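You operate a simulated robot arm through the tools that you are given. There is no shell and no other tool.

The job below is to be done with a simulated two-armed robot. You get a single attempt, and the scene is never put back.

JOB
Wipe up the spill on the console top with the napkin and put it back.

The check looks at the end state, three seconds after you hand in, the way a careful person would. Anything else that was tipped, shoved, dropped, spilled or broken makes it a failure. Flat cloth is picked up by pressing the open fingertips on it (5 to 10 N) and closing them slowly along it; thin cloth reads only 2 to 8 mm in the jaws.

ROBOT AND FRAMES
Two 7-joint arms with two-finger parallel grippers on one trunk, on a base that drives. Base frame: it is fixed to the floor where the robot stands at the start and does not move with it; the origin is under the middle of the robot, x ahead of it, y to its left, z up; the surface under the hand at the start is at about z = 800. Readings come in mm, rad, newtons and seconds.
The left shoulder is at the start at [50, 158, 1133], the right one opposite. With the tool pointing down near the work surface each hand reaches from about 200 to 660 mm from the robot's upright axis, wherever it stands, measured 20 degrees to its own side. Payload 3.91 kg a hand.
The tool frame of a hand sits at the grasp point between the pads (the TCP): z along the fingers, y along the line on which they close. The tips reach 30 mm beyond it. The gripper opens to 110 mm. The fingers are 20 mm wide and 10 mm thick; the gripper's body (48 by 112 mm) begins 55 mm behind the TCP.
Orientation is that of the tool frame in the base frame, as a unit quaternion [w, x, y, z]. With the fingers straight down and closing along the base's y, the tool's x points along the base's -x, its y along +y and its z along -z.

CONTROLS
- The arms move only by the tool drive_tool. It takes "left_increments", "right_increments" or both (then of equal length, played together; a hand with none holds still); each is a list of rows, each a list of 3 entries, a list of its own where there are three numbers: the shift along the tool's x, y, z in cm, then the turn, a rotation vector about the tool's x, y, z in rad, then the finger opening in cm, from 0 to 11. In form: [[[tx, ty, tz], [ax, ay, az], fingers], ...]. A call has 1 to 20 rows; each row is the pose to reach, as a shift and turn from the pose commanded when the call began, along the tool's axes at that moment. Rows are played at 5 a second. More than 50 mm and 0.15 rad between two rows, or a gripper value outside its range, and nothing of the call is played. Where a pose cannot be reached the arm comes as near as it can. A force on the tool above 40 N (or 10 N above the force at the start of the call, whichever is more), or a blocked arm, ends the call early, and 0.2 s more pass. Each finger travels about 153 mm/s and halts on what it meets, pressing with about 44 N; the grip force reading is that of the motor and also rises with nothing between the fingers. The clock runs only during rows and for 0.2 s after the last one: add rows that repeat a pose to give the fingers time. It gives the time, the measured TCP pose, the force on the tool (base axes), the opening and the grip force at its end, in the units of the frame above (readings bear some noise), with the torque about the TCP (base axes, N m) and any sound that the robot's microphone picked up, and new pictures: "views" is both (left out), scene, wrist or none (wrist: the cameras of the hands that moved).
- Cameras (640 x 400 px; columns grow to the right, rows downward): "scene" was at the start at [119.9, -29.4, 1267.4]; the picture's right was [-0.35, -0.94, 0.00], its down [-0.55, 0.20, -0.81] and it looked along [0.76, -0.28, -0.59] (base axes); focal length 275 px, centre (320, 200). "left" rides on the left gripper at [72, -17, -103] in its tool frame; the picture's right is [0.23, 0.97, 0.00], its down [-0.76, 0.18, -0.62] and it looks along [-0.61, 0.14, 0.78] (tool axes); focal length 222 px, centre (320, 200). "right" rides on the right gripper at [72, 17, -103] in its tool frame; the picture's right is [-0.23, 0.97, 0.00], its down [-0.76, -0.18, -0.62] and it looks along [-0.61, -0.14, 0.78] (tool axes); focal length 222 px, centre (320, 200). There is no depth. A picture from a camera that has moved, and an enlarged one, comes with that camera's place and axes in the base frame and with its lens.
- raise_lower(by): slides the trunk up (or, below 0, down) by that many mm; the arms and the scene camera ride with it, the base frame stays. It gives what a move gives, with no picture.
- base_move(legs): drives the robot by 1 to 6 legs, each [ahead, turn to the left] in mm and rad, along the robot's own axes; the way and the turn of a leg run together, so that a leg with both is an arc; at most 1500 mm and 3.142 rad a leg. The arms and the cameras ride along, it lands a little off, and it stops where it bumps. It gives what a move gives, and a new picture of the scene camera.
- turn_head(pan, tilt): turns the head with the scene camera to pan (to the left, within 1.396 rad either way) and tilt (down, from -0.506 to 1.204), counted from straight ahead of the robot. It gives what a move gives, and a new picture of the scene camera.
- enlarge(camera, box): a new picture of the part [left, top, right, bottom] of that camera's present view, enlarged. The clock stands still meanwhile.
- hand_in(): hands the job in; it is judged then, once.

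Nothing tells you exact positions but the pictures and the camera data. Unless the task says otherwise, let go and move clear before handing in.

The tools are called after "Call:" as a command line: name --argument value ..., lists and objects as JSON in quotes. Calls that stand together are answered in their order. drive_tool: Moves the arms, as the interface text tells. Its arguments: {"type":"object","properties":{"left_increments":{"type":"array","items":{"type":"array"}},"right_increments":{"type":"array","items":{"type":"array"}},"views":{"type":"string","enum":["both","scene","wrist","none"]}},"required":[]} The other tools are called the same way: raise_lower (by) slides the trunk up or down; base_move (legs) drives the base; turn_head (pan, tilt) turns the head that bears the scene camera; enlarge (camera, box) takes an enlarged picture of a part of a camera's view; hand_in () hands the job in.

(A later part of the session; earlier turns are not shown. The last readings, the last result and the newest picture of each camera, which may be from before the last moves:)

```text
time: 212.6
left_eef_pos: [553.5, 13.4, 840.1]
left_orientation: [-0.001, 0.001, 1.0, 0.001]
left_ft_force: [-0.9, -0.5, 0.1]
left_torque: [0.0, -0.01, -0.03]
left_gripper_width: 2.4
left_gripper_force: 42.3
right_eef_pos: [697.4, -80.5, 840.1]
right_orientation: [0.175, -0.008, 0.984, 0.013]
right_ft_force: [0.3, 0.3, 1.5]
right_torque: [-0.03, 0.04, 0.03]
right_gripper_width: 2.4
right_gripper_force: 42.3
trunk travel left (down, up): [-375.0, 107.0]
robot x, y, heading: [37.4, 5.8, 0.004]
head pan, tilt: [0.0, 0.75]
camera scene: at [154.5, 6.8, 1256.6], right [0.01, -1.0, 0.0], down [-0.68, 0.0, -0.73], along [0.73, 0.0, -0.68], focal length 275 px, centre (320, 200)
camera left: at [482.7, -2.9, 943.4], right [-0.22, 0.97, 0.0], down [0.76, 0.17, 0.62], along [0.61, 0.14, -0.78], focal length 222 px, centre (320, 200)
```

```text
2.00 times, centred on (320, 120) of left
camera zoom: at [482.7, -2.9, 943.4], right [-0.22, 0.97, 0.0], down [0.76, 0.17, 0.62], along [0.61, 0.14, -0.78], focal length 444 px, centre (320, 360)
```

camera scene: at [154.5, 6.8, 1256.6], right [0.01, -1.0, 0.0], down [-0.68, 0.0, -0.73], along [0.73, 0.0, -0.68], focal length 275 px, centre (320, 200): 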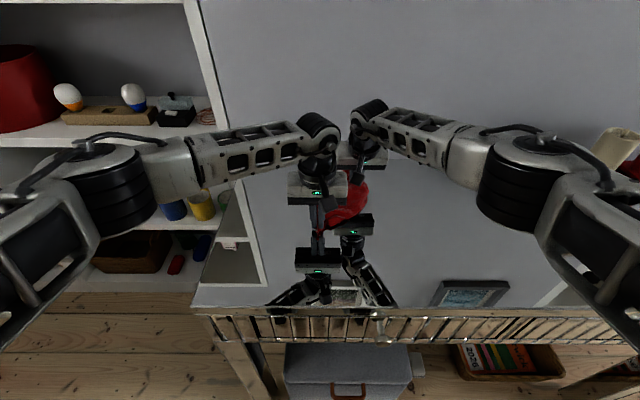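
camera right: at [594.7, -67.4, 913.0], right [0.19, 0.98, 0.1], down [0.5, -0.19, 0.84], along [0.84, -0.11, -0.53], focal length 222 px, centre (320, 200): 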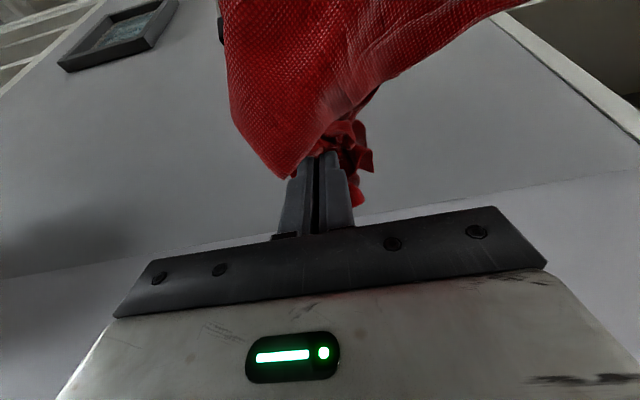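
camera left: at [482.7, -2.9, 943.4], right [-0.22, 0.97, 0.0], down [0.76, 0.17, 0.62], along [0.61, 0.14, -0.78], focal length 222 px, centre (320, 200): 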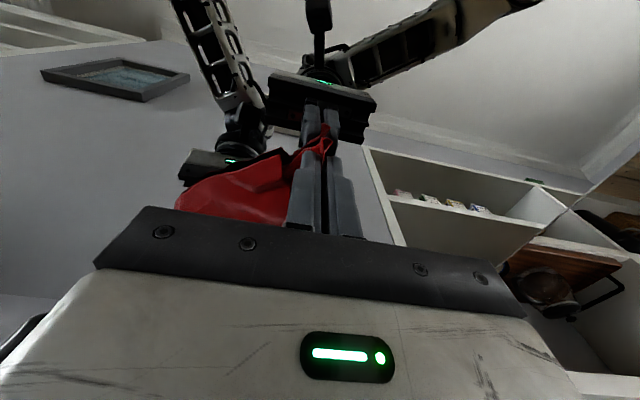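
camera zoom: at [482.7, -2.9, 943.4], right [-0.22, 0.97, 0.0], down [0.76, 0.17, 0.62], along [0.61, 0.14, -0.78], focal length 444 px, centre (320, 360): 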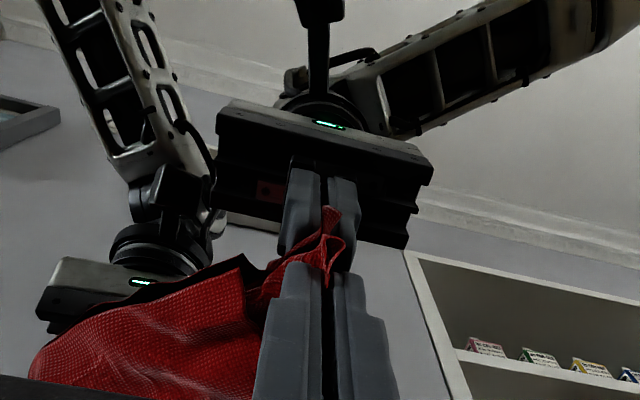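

Both ends are held. I lift together and spread, to see how the napkin hangs.

Call:
drive_tool --left_increments '[[[0, 0, -2.5], [0, 0, 0], 0], [[0, 0, -5], [0, 0, 0], 0], [[0, 0, -8], [0, 0, 0], 0], [[1, 1, -11], [0, 0, 0], 0], [[2, 2, -14], [0, 0, 0], 0], [[3, 3.5, -17], [0, 0, 0], 0], [[4, 5, -20], [0, 0, 0], 0], [[5, 6, -23], [0, 0, 0], 0], [[5, 6, -23], [0, 0, 0], 0], [[5, 6, -23], [0, 0, 0], 0]]' --right_increments '[[[-0.5, 0, -2.6], [0, 0, 0], 0], [[-1, 0, -5.2], [0, 0, 0], 0], [[-1.5, 0, -8.2], [0, 0, 0], 0], [[-2, 0, -11.4], [0, 0, 0], 0], [[-2.6, 0, -14.5], [0, 0, 0], 0], [[-3.2, 0, -17.6], [0, 0, 0], 0], [[-3.8, 0, -20.7], [0, 0, 0], 0], [[-4.5, 0, -23.9], [0, 0, 0], 0], [[-4.5, 0, -23.9], [0, 0, 0], 0], [[-4.5, 0, -23.9], [0, 0, 0], 0]]' --views "both"

Call:
enlarge --camera "scene" --box '[200, 40, 520, 240]'

```text
time: 214.8
left_eef_pos: [501.9, 73.2, 1073.8]
left_orientation: [0.0, 0.002, 1.0, -0.001]
left_ft_force: [0.7, -0.6, -0.4]
left_torque: [0.0, -0.02, 0.02]
left_gripper_width: 2.2
left_gripper_force: 42.5
right_eef_pos: [656.5, -88.3, 1080.7]
right_orientation: [0.175, -0.008, 0.985, 0.012]
right_ft_force: [0.1, 0.7, -0.9]
right_torque: [0.01, -0.03, 0.03]
right_gripper_width: 2.2
right_gripper_force: 41.6
trunk travel left (down, up): [-375.0, 107.0]
robot x, y, heading: [33.7, 5.8, 0.009]
head pan, tilt: [0.0, 0.75]
camera scene: at [154.8, 6.8, 1256.9], right [0.01, -1.0, 0.0], down [-0.68, 0.0, -0.73], along [0.73, 0.0, -0.68], focal length 275 px, centre (320, 200)
camera right: at [554.3, -75.0, 1153.1], right [0.19, 0.98, 0.1], down [0.5, -0.19, 0.84], along [0.84, -0.11, -0.53], focal length 222 px, centre (320, 200)
camera left: at [431.3, 56.5, 1177.7], right [-0.22, 0.97, 0.0], down [0.76, 0.18, 0.62], along [0.61, 0.14, -0.78], focal length 222 px, centre (320, 200)
```

scene: 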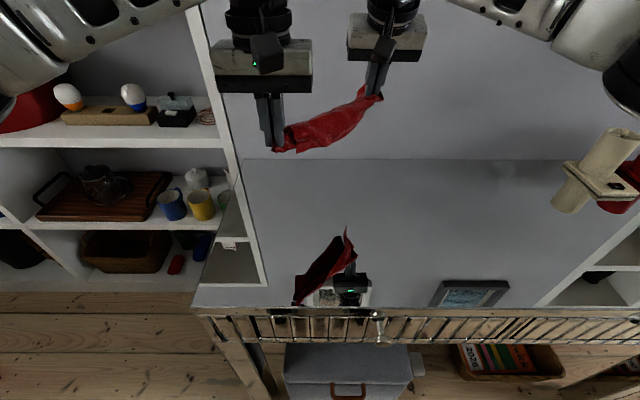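
right: 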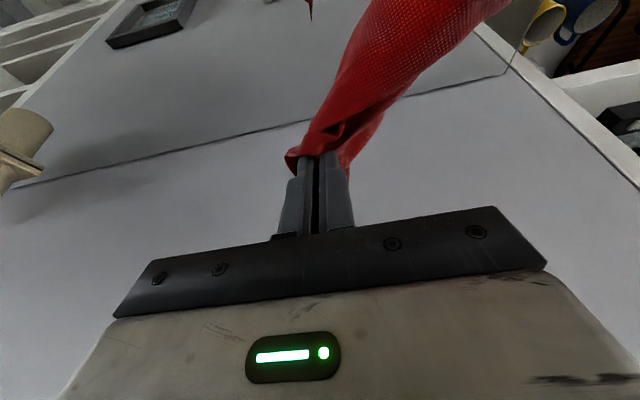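
left: 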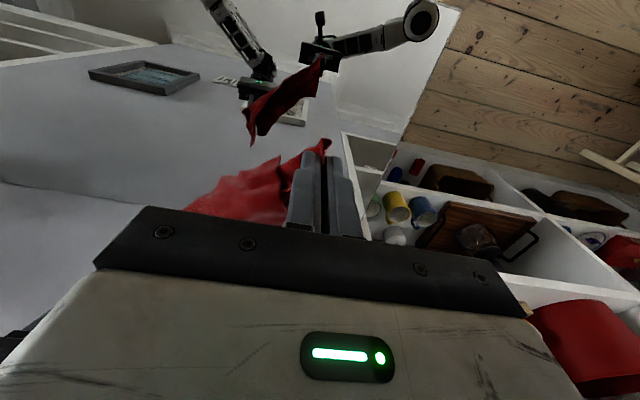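

```text
2.00 times, centred on (360, 140) of scene
camera zoom: at [154.8, 6.8, 1256.9], right [0.01, -1.0, 0.0], down [-0.68, 0.0, -0.73], along [0.73, 0.0, -0.68], focal length 550 px, centre (240, 320)
```

zoom: 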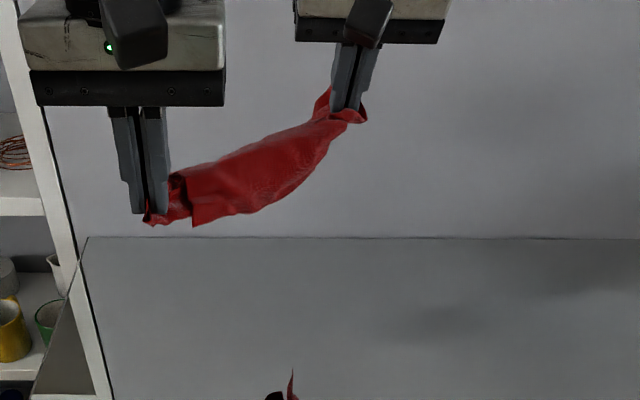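

The left grip caught a rolled bundle, so this does not unfold it. I let the left hand go, keep the napkin hanging from the right hand, and look for the next corner.

Call:
drive_tool --left_increments '[[[0, 0, 0], [0, 0, 0], 2], [[0, 0, 0], [0, 0, 0], 4], [[0, 0, -2], [0, 0, 0], 5], [[1, 1.5, -4], [0, 0, 0], 5], [[2, 4, -4], [0, 0, 0], 5], [[3, 7, -4], [0, 0, 0], 5], [[4, 10, -4], [0, 0, 0], 5], [[5, 12, -4], [0, 0, 0], 5], [[5, 12, -4], [0, 0, 0], 5], [[5, 12, -4], [0, 0, 0], 5]]' --right_increments '[[[0, 0, 0], [0, 0, 0], 0], [[0, 0, 0], [0, 0, 0], 0], [[1, 0.5, -2], [0, 0.05, 0], 0], [[2, 1, -4], [0, 0.1, 0], 0], [[3, 1.5, -6], [0, 0.15, 0], 0], [[4, 2, -8], [0, 0.2, 0], 0], [[4.5, 2.5, -10], [0, 0.25, 0], 0], [[5, 3, -12], [0, 0.3, 0], 0], [[5, 3, -13], [0, 0.35, 0], 0], [[5, 3, -13], [0, 0.35, 0], 0]]' --views "both"

Call:
enlarge --camera "scene" --box '[220, 0, 540, 200]'

Call:
enlarge --camera "right" --box '[200, 0, 480, 175]'

```text
time: 217.0
left_eef_pos: [453.8, 191.3, 1112.7]
left_orientation: [0.0, 0.002, 1.0, -0.001]
left_ft_force: [0.4, 0.3, -0.1]
left_torque: [0.0, 0.0, -0.02]
left_gripper_width: 50.2
left_gripper_force: 0.1
right_eef_pos: [565.0, -60.3, 1185.9]
right_orientation: [0.0, -0.009, 1.0, 0.01]
right_ft_force: [0.0, 0.0, -0.1]
right_torque: [0.01, -0.03, 0.0]
right_gripper_width: 2.4
right_gripper_force: 42.2
trunk travel left (down, up): [-375.0, 107.0]
robot x, y, heading: [33.7, 4.7, 0.005]
head pan, tilt: [0.0, 0.75]
camera scene: at [154.9, 6.7, 1256.9], right [0.01, -1.0, 0.0], down [-0.68, 0.0, -0.73], along [0.73, 0.0, -0.68], focal length 275 px, centre (320, 200)
camera right: at [493.2, -47.4, 1290.4], right [0.21, 0.98, 0.02], down [0.76, -0.18, 0.62], along [0.61, -0.11, -0.78], focal length 222 px, centre (320, 200)
camera left: at [382.5, 175.7, 1217.5], right [-0.22, 0.97, 0.0], down [0.76, 0.18, 0.62], along [0.61, 0.14, -0.78], focal length 222 px, centre (320, 200)
```

scene: 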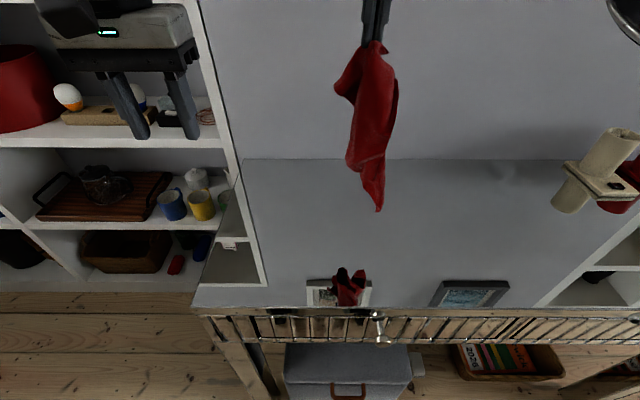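
right: 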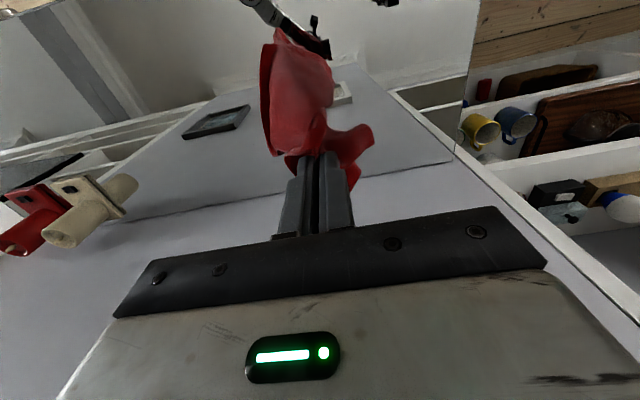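
left: 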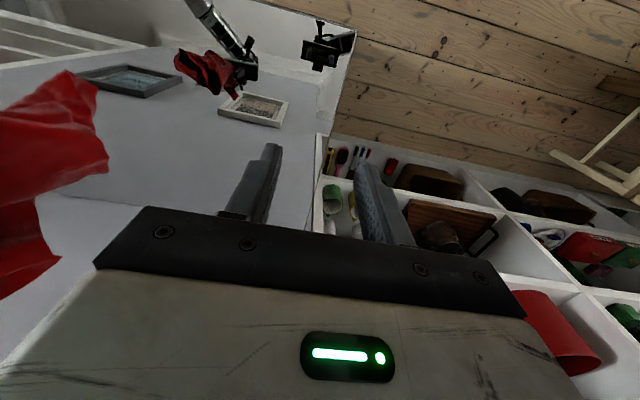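

```text
2.00 times, centred on (380, 100) of scene
camera zoom: at [154.9, 6.7, 1256.9], right [0.01, -1.0, 0.0], down [-0.68, 0.0, -0.73], along [0.73, 0.0, -0.68], focal length 550 px, centre (200, 400)
```

zoom: 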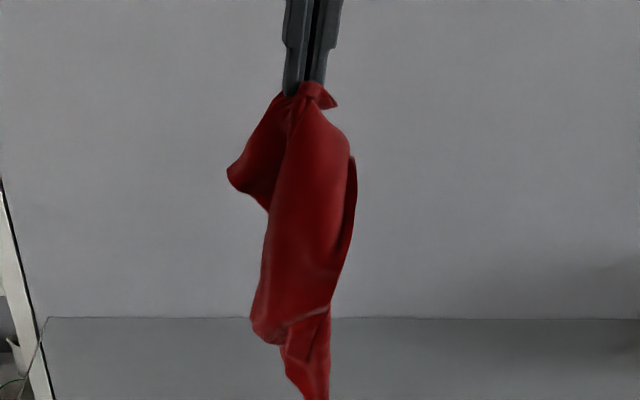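

```text
2.29 times, centred on (340, 88) of right
camera zoom: at [493.2, -47.4, 1290.4], right [0.21, 0.98, 0.02], down [0.76, -0.18, 0.62], along [0.61, -0.11, -0.78], focal length 508 px, centre (274, 457)
```

zoom: 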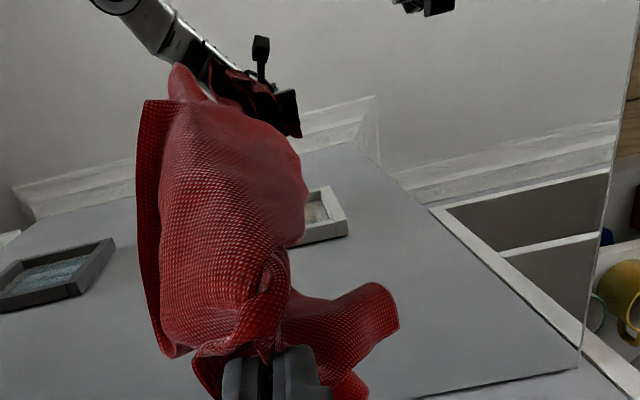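

I will lay it as a strip from back to front on the middle of its place, then pull its two sides apart with both hands (that worked best before). First I bring the hanging napkin over the far part.

Call:
drive_tool --right_increments '[[[-2, 1, 0.5], [0, -0.06, 0], 0], [[-4, 2.2, 1.5], [0, -0.12, 0], 0], [[-6, 3.4, 2.5], [0, -0.18, 0], 0], [[-8, 4.6, 3.5], [0, -0.24, 0], 0], [[-9.5, 5.5, 4.5], [0, -0.3, 0], 0], [[-9.5, 5.5, 5.5], [0, -0.3, 0], 0], [[-9.5, 5.5, 5.5], [0, -0.3, 0], 0], [[-9.5, 5.5, 5.5], [0, -0.3, 0], 0], [[-9.5, 5.5, 5.5], [0, -0.3, 0], 0]]' --views "scene"

```text
time: 219.0
left_eef_pos: [455.0, 191.4, 1113.3]
left_orientation: [0.0, 0.002, 1.0, 0.001]
left_ft_force: [-0.5, 0.3, 0.2]
left_torque: [0.01, 0.01, 0.02]
left_gripper_width: 50.1
left_gripper_force: 0.1
right_eef_pos: [660.2, -3.3, 1130.7]
right_orientation: [0.149, -0.008, 0.989, 0.011]
right_ft_force: [0.1, 0.6, 0.2]
right_torque: [-0.02, -0.02, 0.05]
right_gripper_width: 2.3
right_gripper_force: 42.3
trunk travel left (down, up): [-375.0, 107.0]
robot x, y, heading: [35.7, 4.1, 0.008]
head pan, tilt: [0.0, 0.75]
camera scene: at [154.9, 6.7, 1256.9], right [0.01, -1.0, 0.0], down [-0.68, 0.0, -0.73], along [0.73, 0.0, -0.68], focal length 275 px, centre (320, 200)
```

scene: 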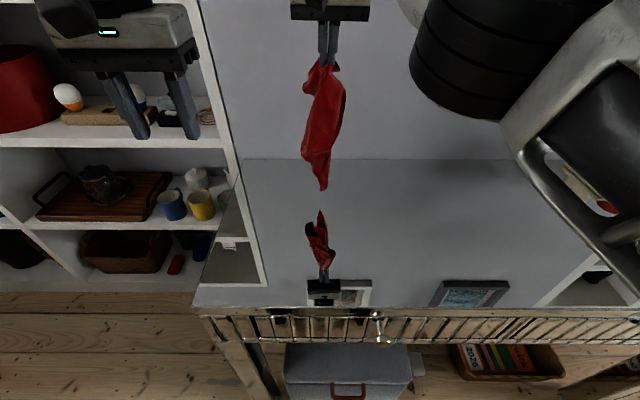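

Call:
drive_tool --right_increments '[[[0.89, 0, 2.87], [0, 0, 0], 0], [[0.89, 0, 2.87], [0, 0, 0], 0], [[4.89, 0, 2.25], [0, 0.03, 0], 0], [[9, 0, 2.02], [0, 0.06, 0], 0], [[13.3, 0, 2.37], [0, 0.1, 0], 0], [[16.8, 0, 3.68], [0, 0.14, 0], 0], [[20, 0, 5.5], [0, 0.18, 0], 0], [[22.9, 0, 8], [0, 0.22, 0], 0], [[25.4, 0, 11], [0, 0.26, 0], 0], [[27.5, 0, 14.3], [0, 0.3, 0], 0], [[29, 0, 17.7], [0, 0.3, 0], 0], [[29.9, 0, 20.6], [0, 0.3, 0], 0], [[29.9, 0, 20.6], [0, 0.3, 0], 0], [[29.9, 0, 20.6], [0, 0.3, 0], 2], [[29.9, 0, 20.6], [0, 0.3, 0], 4]]' --views "none"

Call:
drive_tool --right_increments '[[[0, 0, -3], [0, 0, 0], 4], [[0, 0, -7], [0, 0, 0], 4], [[0, -2, -11], [0, 0, 0], 4], [[0, -5, -14], [0, 0, 0], 4], [[-1, -9, -16], [0, 0, 0], 4], [[-2, -13, -17], [0, 0, 0], 4], [[-3, -17, -17], [0, 0, 0], 4]]' --views "both"

Call:
enlarge --camera "scene" --box '[220, 130, 460, 280]'

Call:
enlarge --camera "right" --box '[320, 0, 640, 200]'

Call:
enlarge --camera "left" --box '[0, 0, 320, 200]'

```text
time: 222.2
left_eef_pos: [454.6, 192.1, 1113.7]
left_orientation: [0.001, 0.002, 1.0, 0.0]
left_ft_force: [0.1, -0.3, -0.3]
left_torque: [0.03, -0.02, -0.01]
left_gripper_width: 50.0
left_gripper_force: 0.0
right_eef_pos: [434.6, -3.1, 847.9]
right_orientation: [0.001, -0.009, 1.0, 0.01]
right_ft_force: [-1.0, -0.7, 0.0]
right_torque: [-0.02, 0.0, 0.0]
right_gripper_width: 39.8
right_gripper_force: 0.0
right hand out of reach, approached as far as the arm can: row 1, 2, 3, 4, 5, 6, 7
trunk travel left (down, up): [-375.0, 107.0]
robot x, y, heading: [36.5, 4.6, 0.002]
head pan, tilt: [0.0, 0.75]
```

```text
time: 223.8
left_eef_pos: [453.2, 190.5, 1113.7]
left_orientation: [0.001, 0.002, 1.0, 0.0]
left_ft_force: [0.2, 0.7, 0.8]
left_torque: [-0.01, 0.0, 0.01]
left_gripper_width: 50.2
left_gripper_force: 0.0
right_eef_pos: [467.7, -174.9, 1014.9]
right_orientation: [0.0, -0.011, 1.0, 0.011]
right_ft_force: [1.0, -0.7, -0.1]
right_torque: [-0.02, -0.04, -0.02]
right_gripper_width: 40.0
right_gripper_force: 0.0
trunk travel left (down, up): [-375.0, 107.0]
robot x, y, heading: [35.3, 6.9, 0.002]
head pan, tilt: [0.0, 0.75]
camera scene: at [154.9, 6.3, 1256.9], right [0.01, -1.0, 0.0], down [-0.68, 0.0, -0.73], along [0.73, 0.0, -0.68], focal length 275 px, centre (320, 200)
camera right: at [395.4, -162.6, 1118.1], right [0.21, 0.98, 0.02], down [0.76, -0.18, 0.62], along [0.61, -0.11, -0.78], focal length 222 px, centre (320, 200)
```

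scene: 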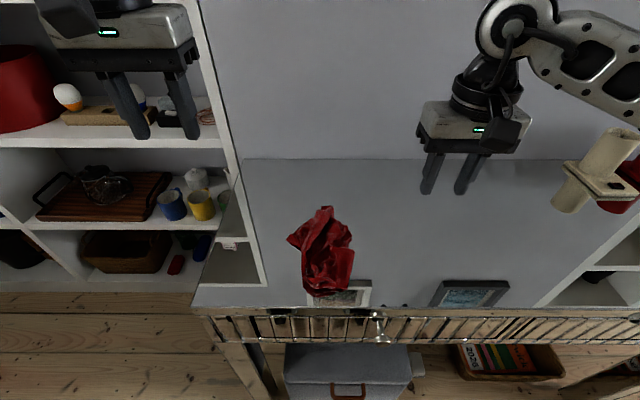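
right: 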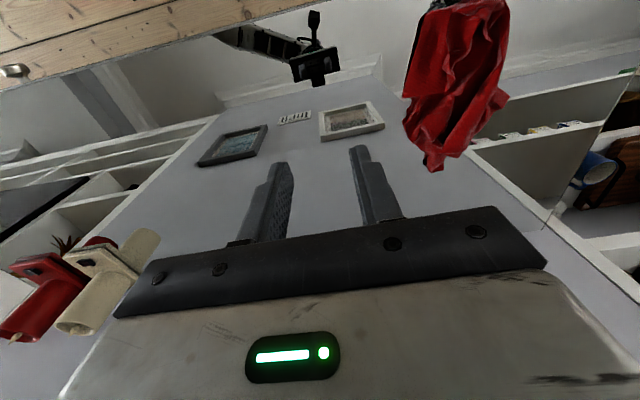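

```text
2.67 times, centred on (340, 205) of scene
camera zoom: at [154.9, 6.3, 1256.9], right [0.01, -1.0, 0.0], down [-0.68, 0.0, -0.73], along [0.73, 0.0, -0.68], focal length 733 px, centre (267, 187)
```

zoom: 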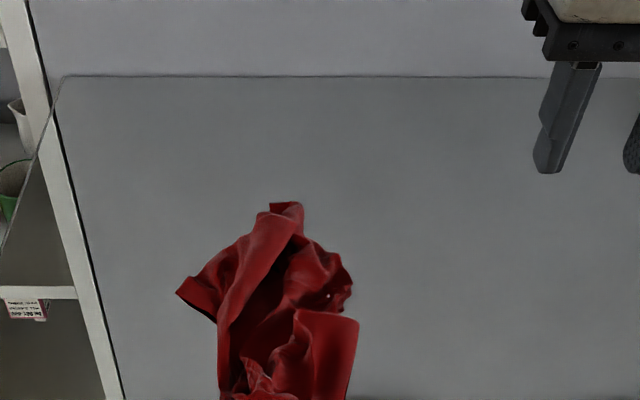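

```text
2.00 times, centred on (480, 100) of right
camera zoom: at [395.4, -162.6, 1118.1], right [0.21, 0.98, 0.02], down [0.76, -0.18, 0.62], along [0.61, -0.11, -0.78], focal length 444 px, centre (0, 400)
```

zoom: 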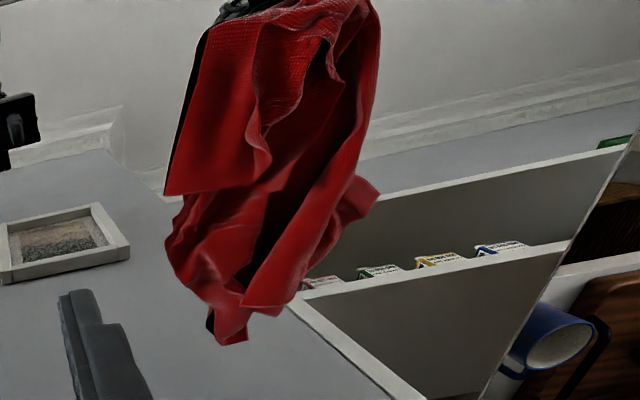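

```text
2.00 times, centred on (160, 100) of left
camera zoom: at [382.6, 175.2, 1217.5], right [-0.22, 0.97, 0.0], down [0.76, 0.18, 0.62], along [0.61, 0.14, -0.78], focal length 444 px, centre (640, 400)
```

zoom: 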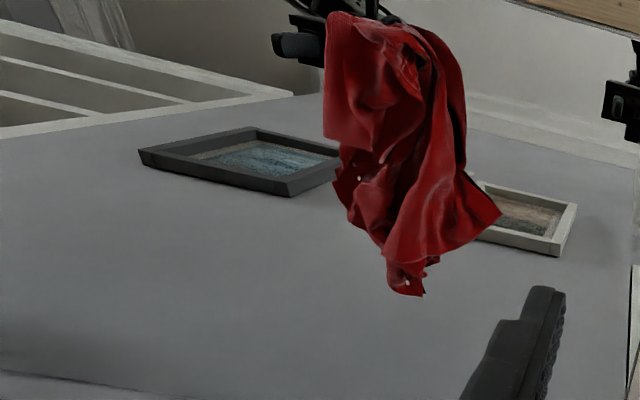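

Two corners are now exposed on opposite sides: one at about (522, 78), one at (496, -64). I grip the left one with the left hand first.

Call:
drive_tool --left_increments '[[[-1.1, -2, 3], [0, 0, 0], 4], [[-2.2, -4, 6], [0, 0, 0], 3], [[-3.3, -6, 9], [0, 0, 0], 3], [[-4.4, -8, 12], [0, 0, 0], 3], [[-5.5, -10, 15], [0, 0, 0], 3], [[-6.6, -12, 18], [0, 0, 0], 3], [[-7.5, -13.4, 20.5], [0, 0, 0], 3], [[-7.5, -13.4, 21.4], [0, 0, 0], 3]]' --views "wrist"

Call:
enlarge --camera "left" --box '[160, 0, 480, 200]'

```text
time: 225.6
left_eef_pos: [530.6, 57.7, 898.0]
left_orientation: [0.001, 0.002, 1.0, -0.001]
left_ft_force: [1.0, -0.2, 0.5]
left_torque: [0.0, -0.03, -0.01]
left_gripper_width: 29.9
left_gripper_force: 0.0
right_eef_pos: [467.0, -174.7, 1014.2]
right_orientation: [0.001, -0.01, 1.0, 0.011]
right_ft_force: [-0.8, -0.5, 0.3]
right_torque: [0.0, 0.01, 0.03]
right_gripper_width: 40.1
right_gripper_force: 0.0
trunk travel left (down, up): [-375.0, 107.0]
robot x, y, heading: [30.9, 6.7, 0.009]
head pan, tilt: [0.0, 0.75]
camera left: at [459.3, 41.8, 1001.5], right [-0.22, 0.97, 0.0], down [0.76, 0.18, 0.62], along [0.61, 0.14, -0.78], focal length 222 px, centre (320, 200)
```

left: 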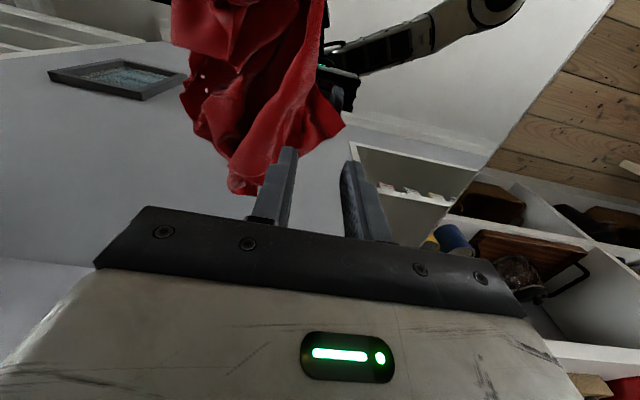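

```text
2.00 times, centred on (320, 100) of left
camera zoom: at [459.3, 41.8, 1001.5], right [-0.22, 0.97, 0.0], down [0.76, 0.18, 0.62], along [0.61, 0.14, -0.78], focal length 444 px, centre (320, 400)
```

zoom: 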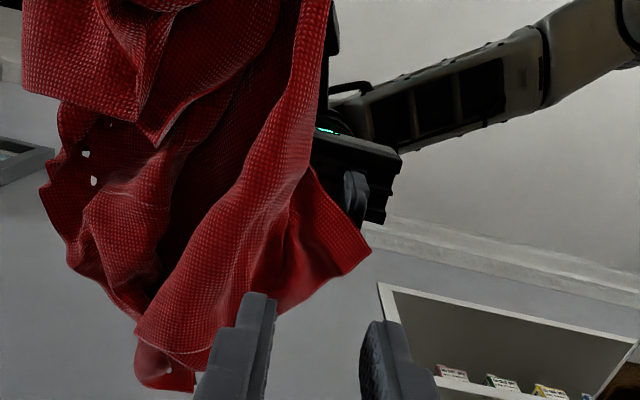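

Call:
drive_tool --left_increments '[[[0.1, -0.8, 2.5], [0, 0, 0], 3], [[0.1, -0.8, 5], [0, 0, 0], 3], [[0.1, -0.8, 6.2], [0, 0, 0], 3], [[0.1, -0.8, 6.6], [0, 0, 0], 3], [[0.1, -0.8, 6.85], [0, 0, 0], 3], [[0.1, -0.8, 6.85], [0, 0, 0], 2.6], [[0.1, -0.8, 6.85], [0, 0, 0], 2.2], [[0.1, -0.8, 6.85], [0, 0, 0], 1.8], [[0.1, -0.8, 6.85], [0, 0, 0], 1.4], [[0.1, -0.8, 6.85], [0, 0, 0], 1], [[0.1, -0.8, 6.85], [0, 0, 0], 0.6], [[0.1, -0.8, 6.85], [0, 0, 0], 0.2], [[0.1, -0.8, 6.85], [0, 0, 0], 0], [[0.1, -0.8, 6.85], [0, 0, 0], 0], [[0.1, -0.8, 5.8], [0, 0, 0], 0]]' --views "wrist"

Call:
enlarge --camera "left" --box '[160, 20, 480, 220]'

```text
time: 228.8
left_eef_pos: [525.3, 49.2, 837.9]
left_orientation: [-0.002, 0.002, 1.0, 0.001]
left_ft_force: [0.1, -1.1, 0.8]
left_torque: [0.01, 0.03, 0.0]
left_gripper_width: 2.2
left_gripper_force: 42.2
right_eef_pos: [467.4, -174.4, 1013.2]
right_orientation: [0.0, -0.009, 1.0, 0.01]
right_ft_force: [0.1, 0.0, 0.2]
right_torque: [0.02, -0.01, 0.03]
right_gripper_width: 39.7
right_gripper_force: 0.1
trunk travel left (down, up): [-375.0, 107.0]
robot x, y, heading: [36.0, 8.5, 0.004]
head pan, tilt: [0.0, 0.75]
camera left: at [455.0, 33.9, 942.2], right [-0.22, 0.97, 0.0], down [0.76, 0.17, 0.62], along [0.6, 0.14, -0.78], focal length 222 px, centre (320, 200)
```

left: 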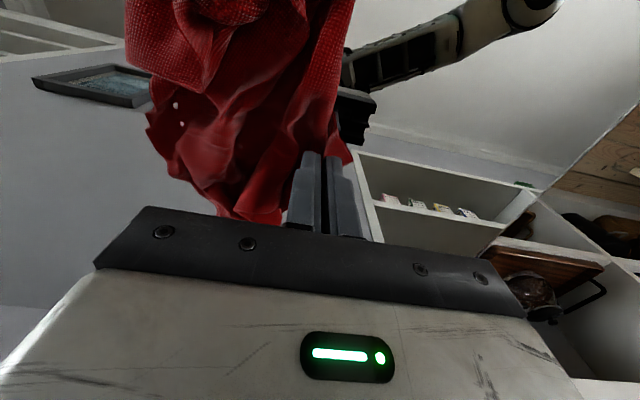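

```text
2.00 times, centred on (320, 120) of left
camera zoom: at [455.0, 33.9, 942.2], right [-0.22, 0.97, 0.0], down [0.76, 0.17, 0.62], along [0.6, 0.14, -0.78], focal length 444 px, centre (320, 360)
```

zoom: 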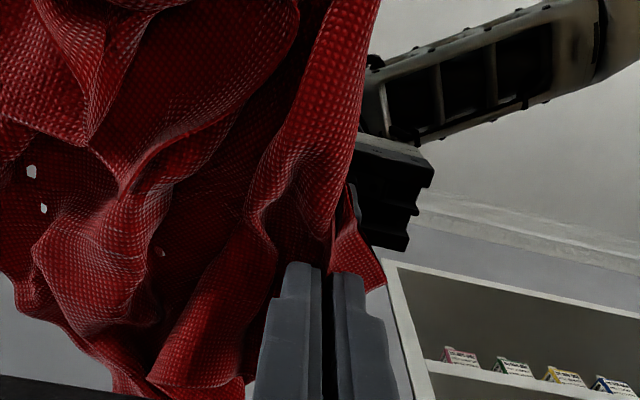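

Call:
drive_tool --left_increments '[[[-0.6, 1, -0.5], [0, 0, 0], 0], [[-1.5, 2.5, -0.5], [0, 0, 0], 0], [[-1.5, 2.5, -0.5], [0, 0, 0], 0]]' --views "none"

Call:
drive_tool --right_increments '[[[0, 2.5, 2], [0, 0, 0], 3], [[0, 5, 4], [0, 0, 0], 3], [[0, 7.5, 6], [0, 0, 0], 3], [[0, 9, 8], [0, 0, 0], 3], [[0, 10, 9.5], [0, 0, 0], 3], [[0, 10, 9.5], [0, 0, 0], 3]]' --views "both"

Call:
enlarge --camera "right" --box '[160, 0, 480, 200]'

Call:
enlarge --camera "scene" --box '[240, 160, 440, 285]'

```text
time: 229.6
left_eef_pos: [542.7, 76.7, 847.0]
left_orientation: [0.0, 0.001, 1.0, 0.0]
left_ft_force: [0.1, -1.2, 1.0]
left_torque: [0.0, -0.03, 0.02]
left_gripper_width: 2.2
left_gripper_force: 42.7
right_eef_pos: [467.3, -174.6, 1015.2]
right_orientation: [0.001, -0.009, 1.0, 0.01]
right_ft_force: [-0.4, 0.0, 0.1]
right_torque: [-0.02, 0.02, 0.02]
right_gripper_width: 40.1
right_gripper_force: 0.0
trunk travel left (down, up): [-375.0, 107.0]
robot x, y, heading: [30.2, 4.5, 0.007]
head pan, tilt: [0.0, 0.75]
```

```text
time: 231.0
left_eef_pos: [543.0, 74.8, 846.2]
left_orientation: [0.0, 0.001, 1.0, 0.001]
left_ft_force: [0.7, 0.8, -0.1]
left_torque: [0.0, 0.0, -0.01]
left_gripper_width: 2.3
left_gripper_force: 42.3
right_eef_pos: [466.2, -72.4, 921.3]
right_orientation: [0.001, -0.009, 1.0, 0.011]
right_ft_force: [-0.1, -0.2, -0.6]
right_torque: [0.0, 0.03, -0.02]
right_gripper_width: 30.1
right_gripper_force: 0.1
trunk travel left (down, up): [-375.0, 107.0]
robot x, y, heading: [32.9, 6.2, 0.008]
head pan, tilt: [0.0, 0.75]
camera scene: at [154.9, 6.7, 1256.9], right [0.01, -1.0, 0.0], down [-0.68, 0.0, -0.73], along [0.73, 0.0, -0.68], focal length 275 px, centre (320, 200)
camera right: at [394.7, -59.2, 1024.7], right [0.21, 0.98, 0.02], down [0.76, -0.18, 0.62], along [0.61, -0.11, -0.78], focal length 222 px, centre (320, 200)
```

scene: 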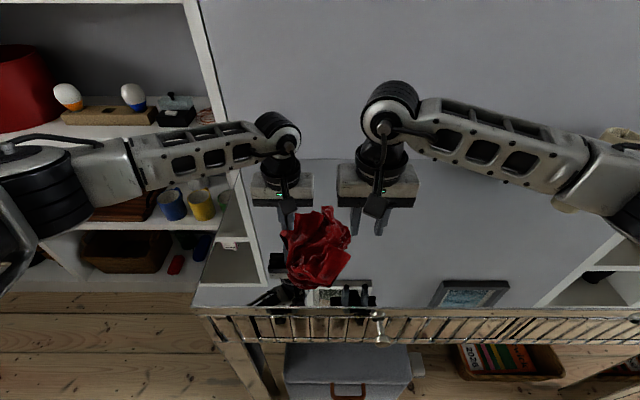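
right: 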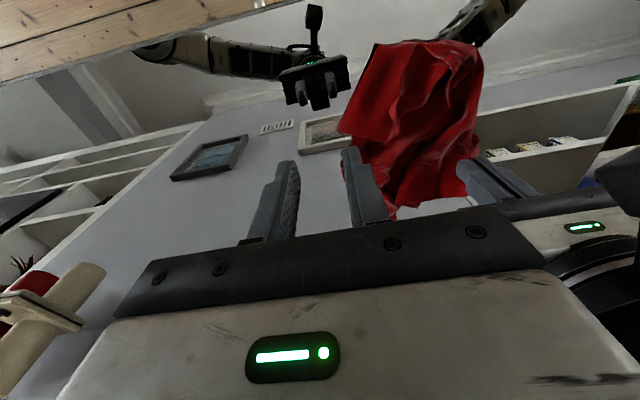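

```text
2.00 times, centred on (320, 100) of right
camera zoom: at [394.7, -59.2, 1024.7], right [0.21, 0.98, 0.02], down [0.76, -0.18, 0.62], along [0.61, -0.11, -0.78], focal length 444 px, centre (320, 400)
```

zoom: 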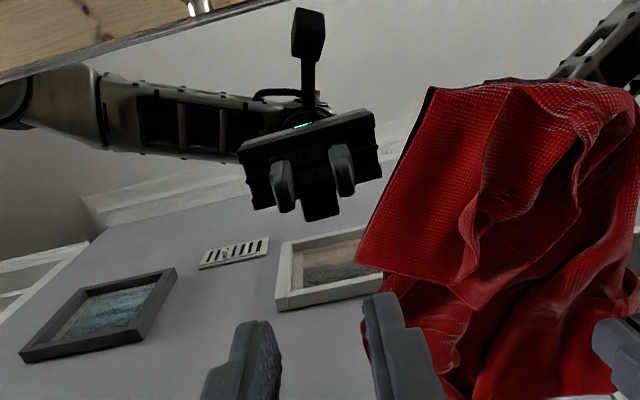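

```text
3.20 times, centred on (340, 222) of scene
camera zoom: at [154.9, 6.7, 1256.9], right [0.01, -1.0, 0.0], down [-0.68, 0.0, -0.73], along [0.73, 0.0, -0.68], focal length 879 px, centre (256, 128)
```

zoom: 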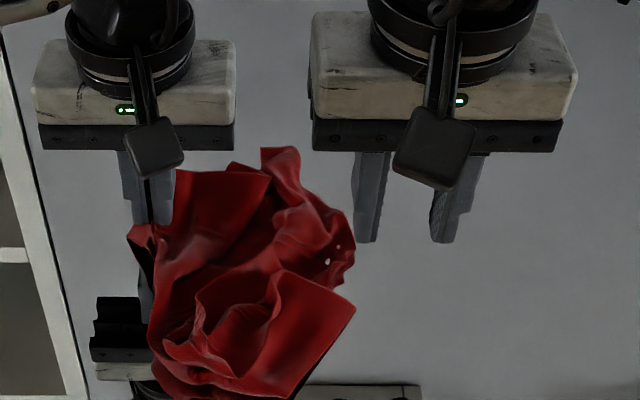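

Call:
drive_tool --right_increments '[[[-0.4, 2, 2], [0, 0, 0], 3], [[-0.8, 3.8, 4], [0, 0, 0], 3], [[-0.8, 3.8, 6.5], [0, 0, 0], 3], [[-0.8, 3.8, 8.3], [0, 0, 0], 3], [[-0.8, 3.8, 8.8], [0, 0, 0], 3], [[-0.8, 3.8, 9.1], [0, 0, 0], 3], [[-0.8, 3.8, 9.1], [0, 0, 0], 3]]' --views "wrist"

Call:
enlarge --camera "right" --box '[200, 20, 520, 220]'

```text
time: 232.6
left_eef_pos: [542.7, 75.4, 847.9]
left_orientation: [0.001, 0.002, 1.0, 0.0]
left_ft_force: [0.1, -0.4, -0.1]
left_torque: [-0.02, 0.03, -0.01]
left_gripper_width: 2.2
left_gripper_force: 42.7
right_eef_pos: [474.0, -33.0, 831.1]
right_orientation: [0.002, -0.01, 1.0, 0.012]
right_ft_force: [-1.0, 0.8, 10.0]
right_torque: [0.17, -0.05, 0.02]
right_gripper_width: 30.7
right_gripper_force: 0.9
trunk travel left (down, up): [-375.0, 107.0]
robot x, y, heading: [34.9, 6.7, 0.001]
head pan, tilt: [0.0, 0.75]
camera right: at [401.9, -20.1, 935.6], right [0.21, 0.98, 0.02], down [0.76, -0.18, 0.62], along [0.61, -0.11, -0.78], focal length 222 px, centre (320, 200)
```

right: 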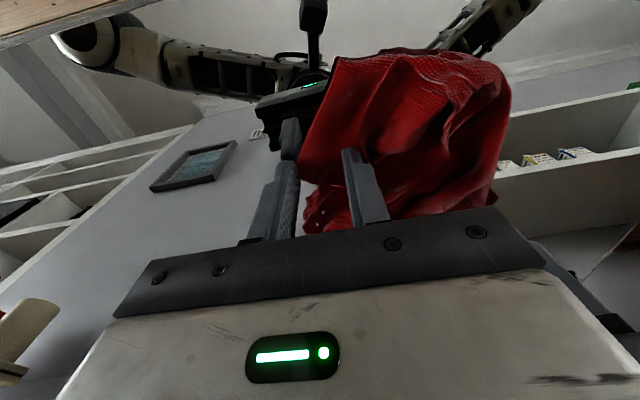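

```text
2.00 times, centred on (360, 120) of right
camera zoom: at [401.9, -20.1, 935.6], right [0.21, 0.98, 0.02], down [0.76, -0.18, 0.62], along [0.61, -0.11, -0.78], focal length 444 px, centre (240, 360)
```

zoom: 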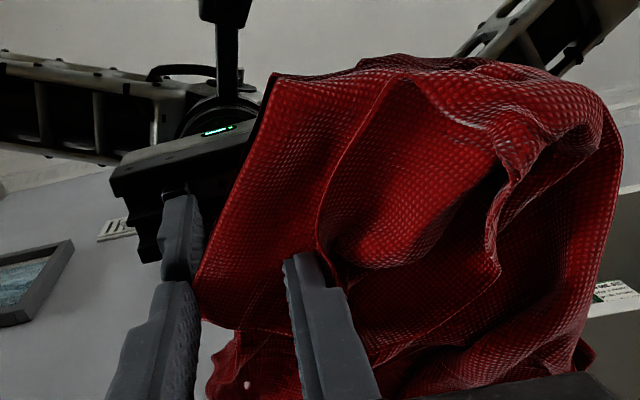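

Call:
drive_tool --right_increments '[[[0, 0, -0.9], [0, 0, 0], 3], [[0.1, 0.9, -0.9], [0, 0, 0], 3], [[0.1, 0.9, -0.3], [0, 0, 0], 3], [[0.1, 0.9, 0.05], [0, 0, 0], 3], [[0.1, 0.9, 0.05], [0, 0, 0], 2.6], [[0.1, 0.9, 0.05], [0, 0, 0], 2.2], [[0.1, 0.9, 0.05], [0, 0, 0], 1.8], [[0.1, 0.9, 0.05], [0, 0, 0], 1.4], [[0.1, 0.9, 0.05], [0, 0, 0], 1], [[0.1, 0.9, 0.05], [0, 0, 0], 0.6], [[0.1, 0.9, 0.05], [0, 0, 0], 0.2], [[0.1, 0.9, 0.05], [0, 0, 0], 0], [[0.1, 0.9, 0.05], [0, 0, 0], 0], [[0.1, 0.9, -1], [0, 0, 0], 0]]' --views "wrist"

Call:
enlarge --camera "right" --box '[200, 20, 520, 220]'

```text
time: 235.6
left_eef_pos: [542.7, 75.1, 845.7]
left_orientation: [0.0, 0.002, 1.0, 0.0]
left_ft_force: [0.0, 0.7, 0.2]
left_torque: [-0.03, 0.02, -0.01]
left_gripper_width: 2.1
left_gripper_force: 42.3
right_eef_pos: [470.9, -26.7, 836.8]
right_orientation: [0.0, -0.009, 1.0, 0.008]
right_ft_force: [-0.5, 0.2, 0.4]
right_torque: [0.04, -0.01, -0.04]
right_gripper_width: 1.4
right_gripper_force: 41.4
trunk travel left (down, up): [-375.0, 107.0]
robot x, y, heading: [35.8, 3.4, 0.003]
head pan, tilt: [0.0, 0.75]
camera right: at [400.4, -12.2, 941.8], right [0.21, 0.98, 0.02], down [0.77, -0.17, 0.62], along [0.61, -0.12, -0.79], focal length 222 px, centre (320, 200)
```

right: 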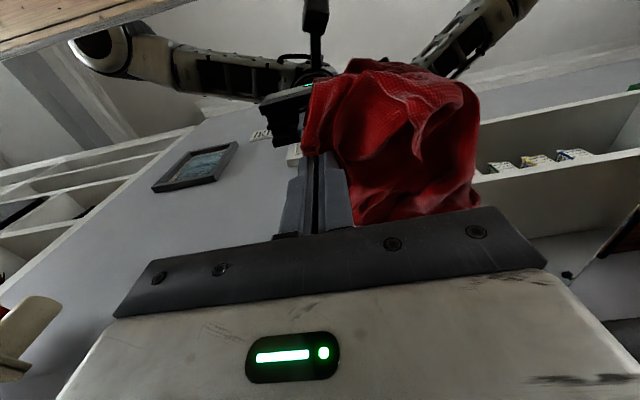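

```text
2.00 times, centred on (360, 120) of right
camera zoom: at [400.4, -12.2, 941.8], right [0.21, 0.98, 0.02], down [0.77, -0.17, 0.62], along [0.61, -0.12, -0.79], focal length 444 px, centre (240, 360)
```

zoom: 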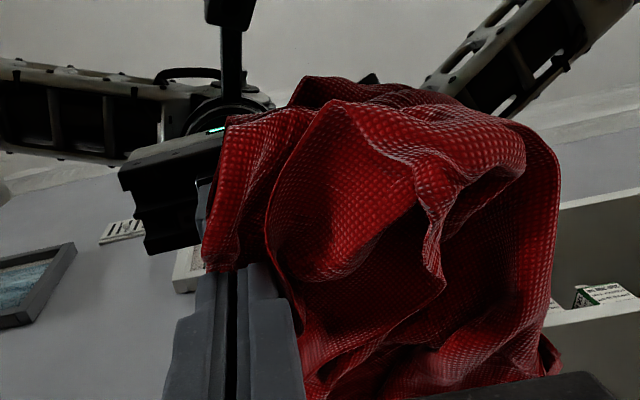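

Both corners are held. I lift together and spread to see whether this opens the napkin.

Call:
drive_tool --left_increments '[[[0, 0, -2.5], [0, 0, 0], 0], [[0, 0, -5], [0, 0, 0], 0], [[0, 0, -8], [0, 0, 0], 0], [[0, 0.5, -11], [0, 0, 0], 0], [[0, 1, -14], [0, 0, 0], 0], [[0, 2, -17], [0, 0, 0], 0], [[0, 3, -20], [0, 0, 0], 0], [[0, 4, -23], [0, 0, 0], 0], [[0, 4, -26], [0, 0, 0], 0], [[0, 4, -26], [0, 0, 0], 0]]' --right_increments '[[[0, 0, -2.5], [0, 0, 0], 0], [[0, 0, -5], [0, 0, 0], 0], [[-1, 0, -8], [0, 0, 0], 0], [[-2, -0.5, -11], [0, 0, 0], 0], [[-3, -1.5, -14], [0, 0, 0], 0], [[-4, -3, -17], [0, 0, 0], 0], [[-5, -4.5, -20], [0, 0, 0], 0], [[-6, -6, -23], [0, 0, 0], 0], [[-7, -6, -26], [0, 0, 0], 0], [[-7, -6, -26], [0, 0, 0], 0]]' --views "both"

Call:
enlarge --camera "scene" --box '[200, 30, 520, 230]'

```text
time: 237.8
left_eef_pos: [544.7, 113.4, 1105.3]
left_orientation: [0.0, 0.003, 1.0, -0.001]
left_ft_force: [-0.3, -11.5, 0.2]
left_torque: [-0.36, 0.01, 0.2]
left_gripper_width: 2.5
left_gripper_force: 42.4
right_eef_pos: [543.5, -88.0, 1098.4]
right_orientation: [0.001, -0.01, 1.0, 0.011]
right_ft_force: [-0.9, 12.5, 0.9]
right_torque: [0.35, 0.03, -0.15]
right_gripper_width: 1.7
right_gripper_force: 41.7
trunk travel left (down, up): [-375.0, 107.0]
robot x, y, heading: [38.8, 6.4, 0.006]
head pan, tilt: [0.0, 0.75]
camera scene: at [155.0, 6.7, 1256.9], right [0.01, -1.0, 0.0], down [-0.68, 0.0, -0.73], along [0.73, 0.0, -0.68], focal length 275 px, centre (320, 200)
camera right: at [470.5, -75.3, 1203.1], right [0.21, 0.98, 0.02], down [0.76, -0.18, 0.62], along [0.61, -0.11, -0.78], focal length 222 px, centre (320, 200)
camera left: at [472.7, 98.8, 1210.1], right [-0.22, 0.98, 0.0], down [0.76, 0.18, 0.62], along [0.61, 0.14, -0.78], focal length 222 px, centre (320, 200)
```

scene: 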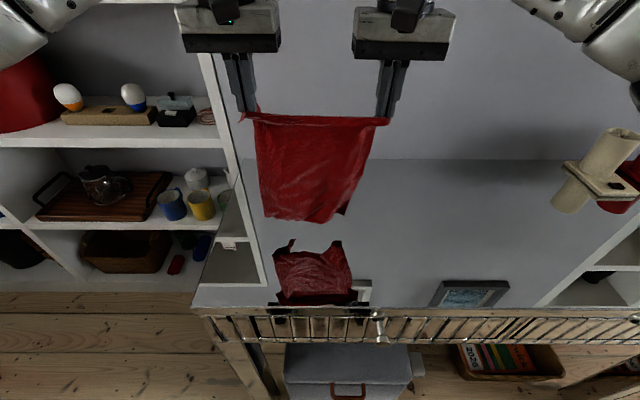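
right: 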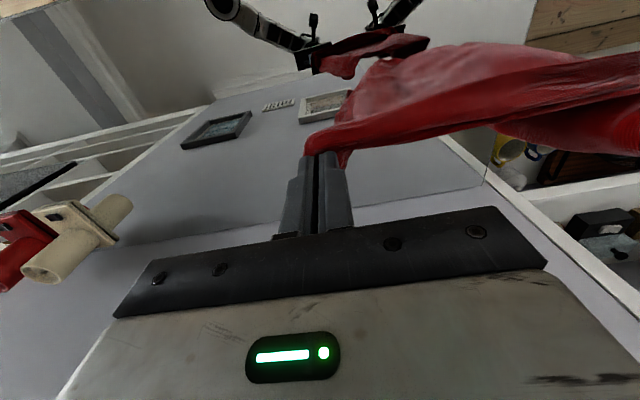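
left: 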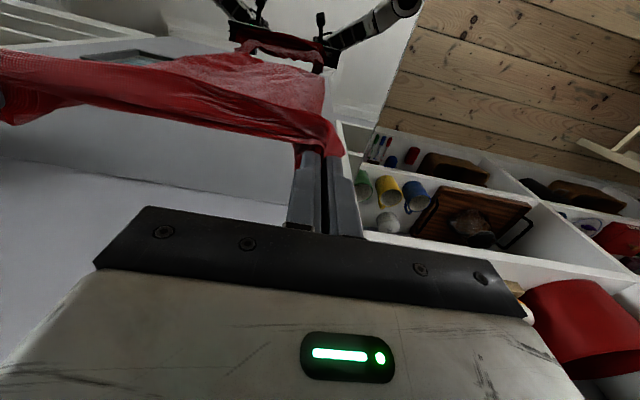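

```text
2.00 times, centred on (360, 130) of scene
camera zoom: at [155.0, 6.7, 1256.9], right [0.01, -1.0, 0.0], down [-0.68, 0.0, -0.73], along [0.73, 0.0, -0.68], focal length 550 px, centre (240, 340)
```

zoom: 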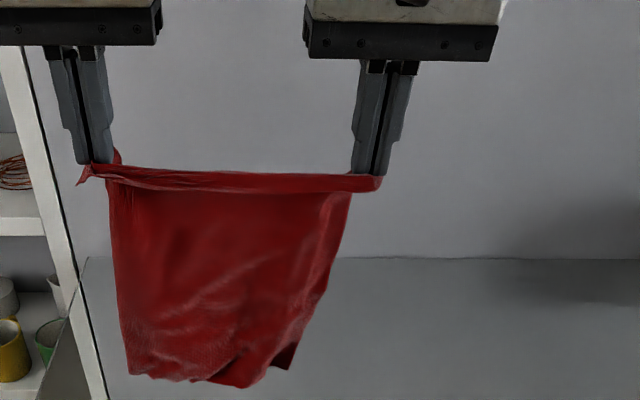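

Excellent: the hands hold two neighbouring corners and the napkin hangs open as a full square. I bring it to the front part of its place, ready to be laid down from front to back.

Call:
drive_tool --left_increments '[[[1.5, -0.3, 0.4], [0, 0, 0], 0], [[3, -0.6, 0.8], [0, 0, 0], 0], [[4.5, -0.9, 1.2], [0, 0, 0], 0], [[6, -1.2, 1.6], [0, 0, 0], 0], [[7.5, -1.5, 2], [0, 0, 0], 0], [[9, -1.8, 2.5], [0, 0, 0], 0], [[9, -1.8, 2.5], [0, 0, 0], 0], [[9, -1.8, 2.5], [0, 0, 0], 0], [[9, -1.8, 2.5], [0, 0, 0], 0], [[9, -1.8, 2.5], [0, 0, 0], 0]]' --right_increments '[[[1.5, -0.3, 0.4], [0, 0, 0], 0], [[3, -0.6, 0.8], [0, 0, 0], 0], [[4.5, -0.9, 1.2], [0, 0, 0], 0], [[6, -1.2, 1.6], [0, 0, 0], 0], [[7.5, -1.5, 2], [0, 0, 0], 0], [[9, -1.8, 2.5], [0, 0, 0], 0], [[9, -1.8, 2.5], [0, 0, 0], 0], [[9, -1.8, 2.5], [0, 0, 0], 0], [[9, -1.8, 2.5], [0, 0, 0], 0], [[9, -1.8, 2.5], [0, 0, 0], 0]]' --views "both"

Call:
enlarge --camera "scene" --box '[160, 80, 480, 280]'

```text
time: 240.0
left_eef_pos: [453.0, 96.7, 1080.2]
left_orientation: [0.0, 0.002, 1.0, -0.001]
left_ft_force: [1.3, -15.9, -0.5]
left_torque: [-0.45, -0.01, 0.23]
left_gripper_width: 2.4
left_gripper_force: 42.9
right_eef_pos: [455.1, -106.5, 1073.9]
right_orientation: [0.001, -0.01, 1.0, 0.012]
right_ft_force: [-0.6, 15.0, 0.0]
right_torque: [0.49, 0.03, -0.16]
right_gripper_width: 1.5
right_gripper_force: 41.1
trunk travel left (down, up): [-375.0, 107.0]
robot x, y, heading: [34.6, 8.8, 0.005]
head pan, tilt: [0.0, 0.75]
camera scene: at [154.9, 6.8, 1256.9], right [0.01, -1.0, 0.0], down [-0.68, 0.0, -0.73], along [0.73, 0.0, -0.68], focal length 275 px, centre (320, 200)
camera right: at [382.8, -94.2, 1177.9], right [0.21, 0.98, 0.02], down [0.76, -0.18, 0.62], along [0.61, -0.11, -0.78], focal length 222 px, centre (320, 200)
camera left: at [381.6, 81.2, 1183.4], right [-0.22, 0.97, 0.0], down [0.76, 0.18, 0.62], along [0.61, 0.14, -0.78], focal length 222 px, centre (320, 200)
```

scene: 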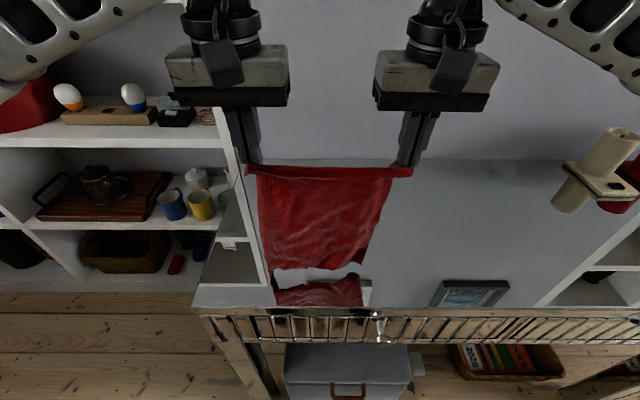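
right: 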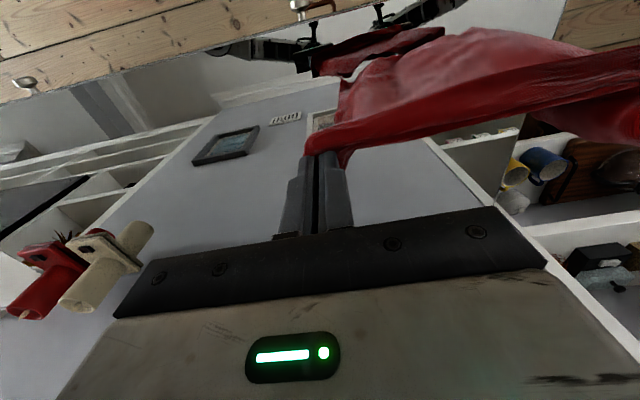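
left: 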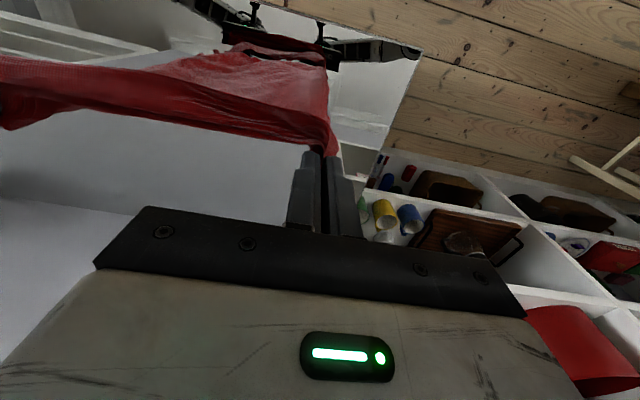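

```text
2.00 times, centred on (320, 180) of scene
camera zoom: at [154.9, 6.8, 1256.9], right [0.01, -1.0, 0.0], down [-0.68, 0.0, -0.73], along [0.73, 0.0, -0.68], focal length 550 px, centre (320, 240)
```

zoom: 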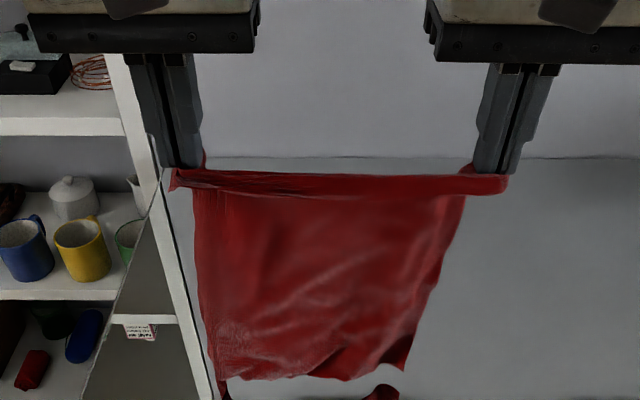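

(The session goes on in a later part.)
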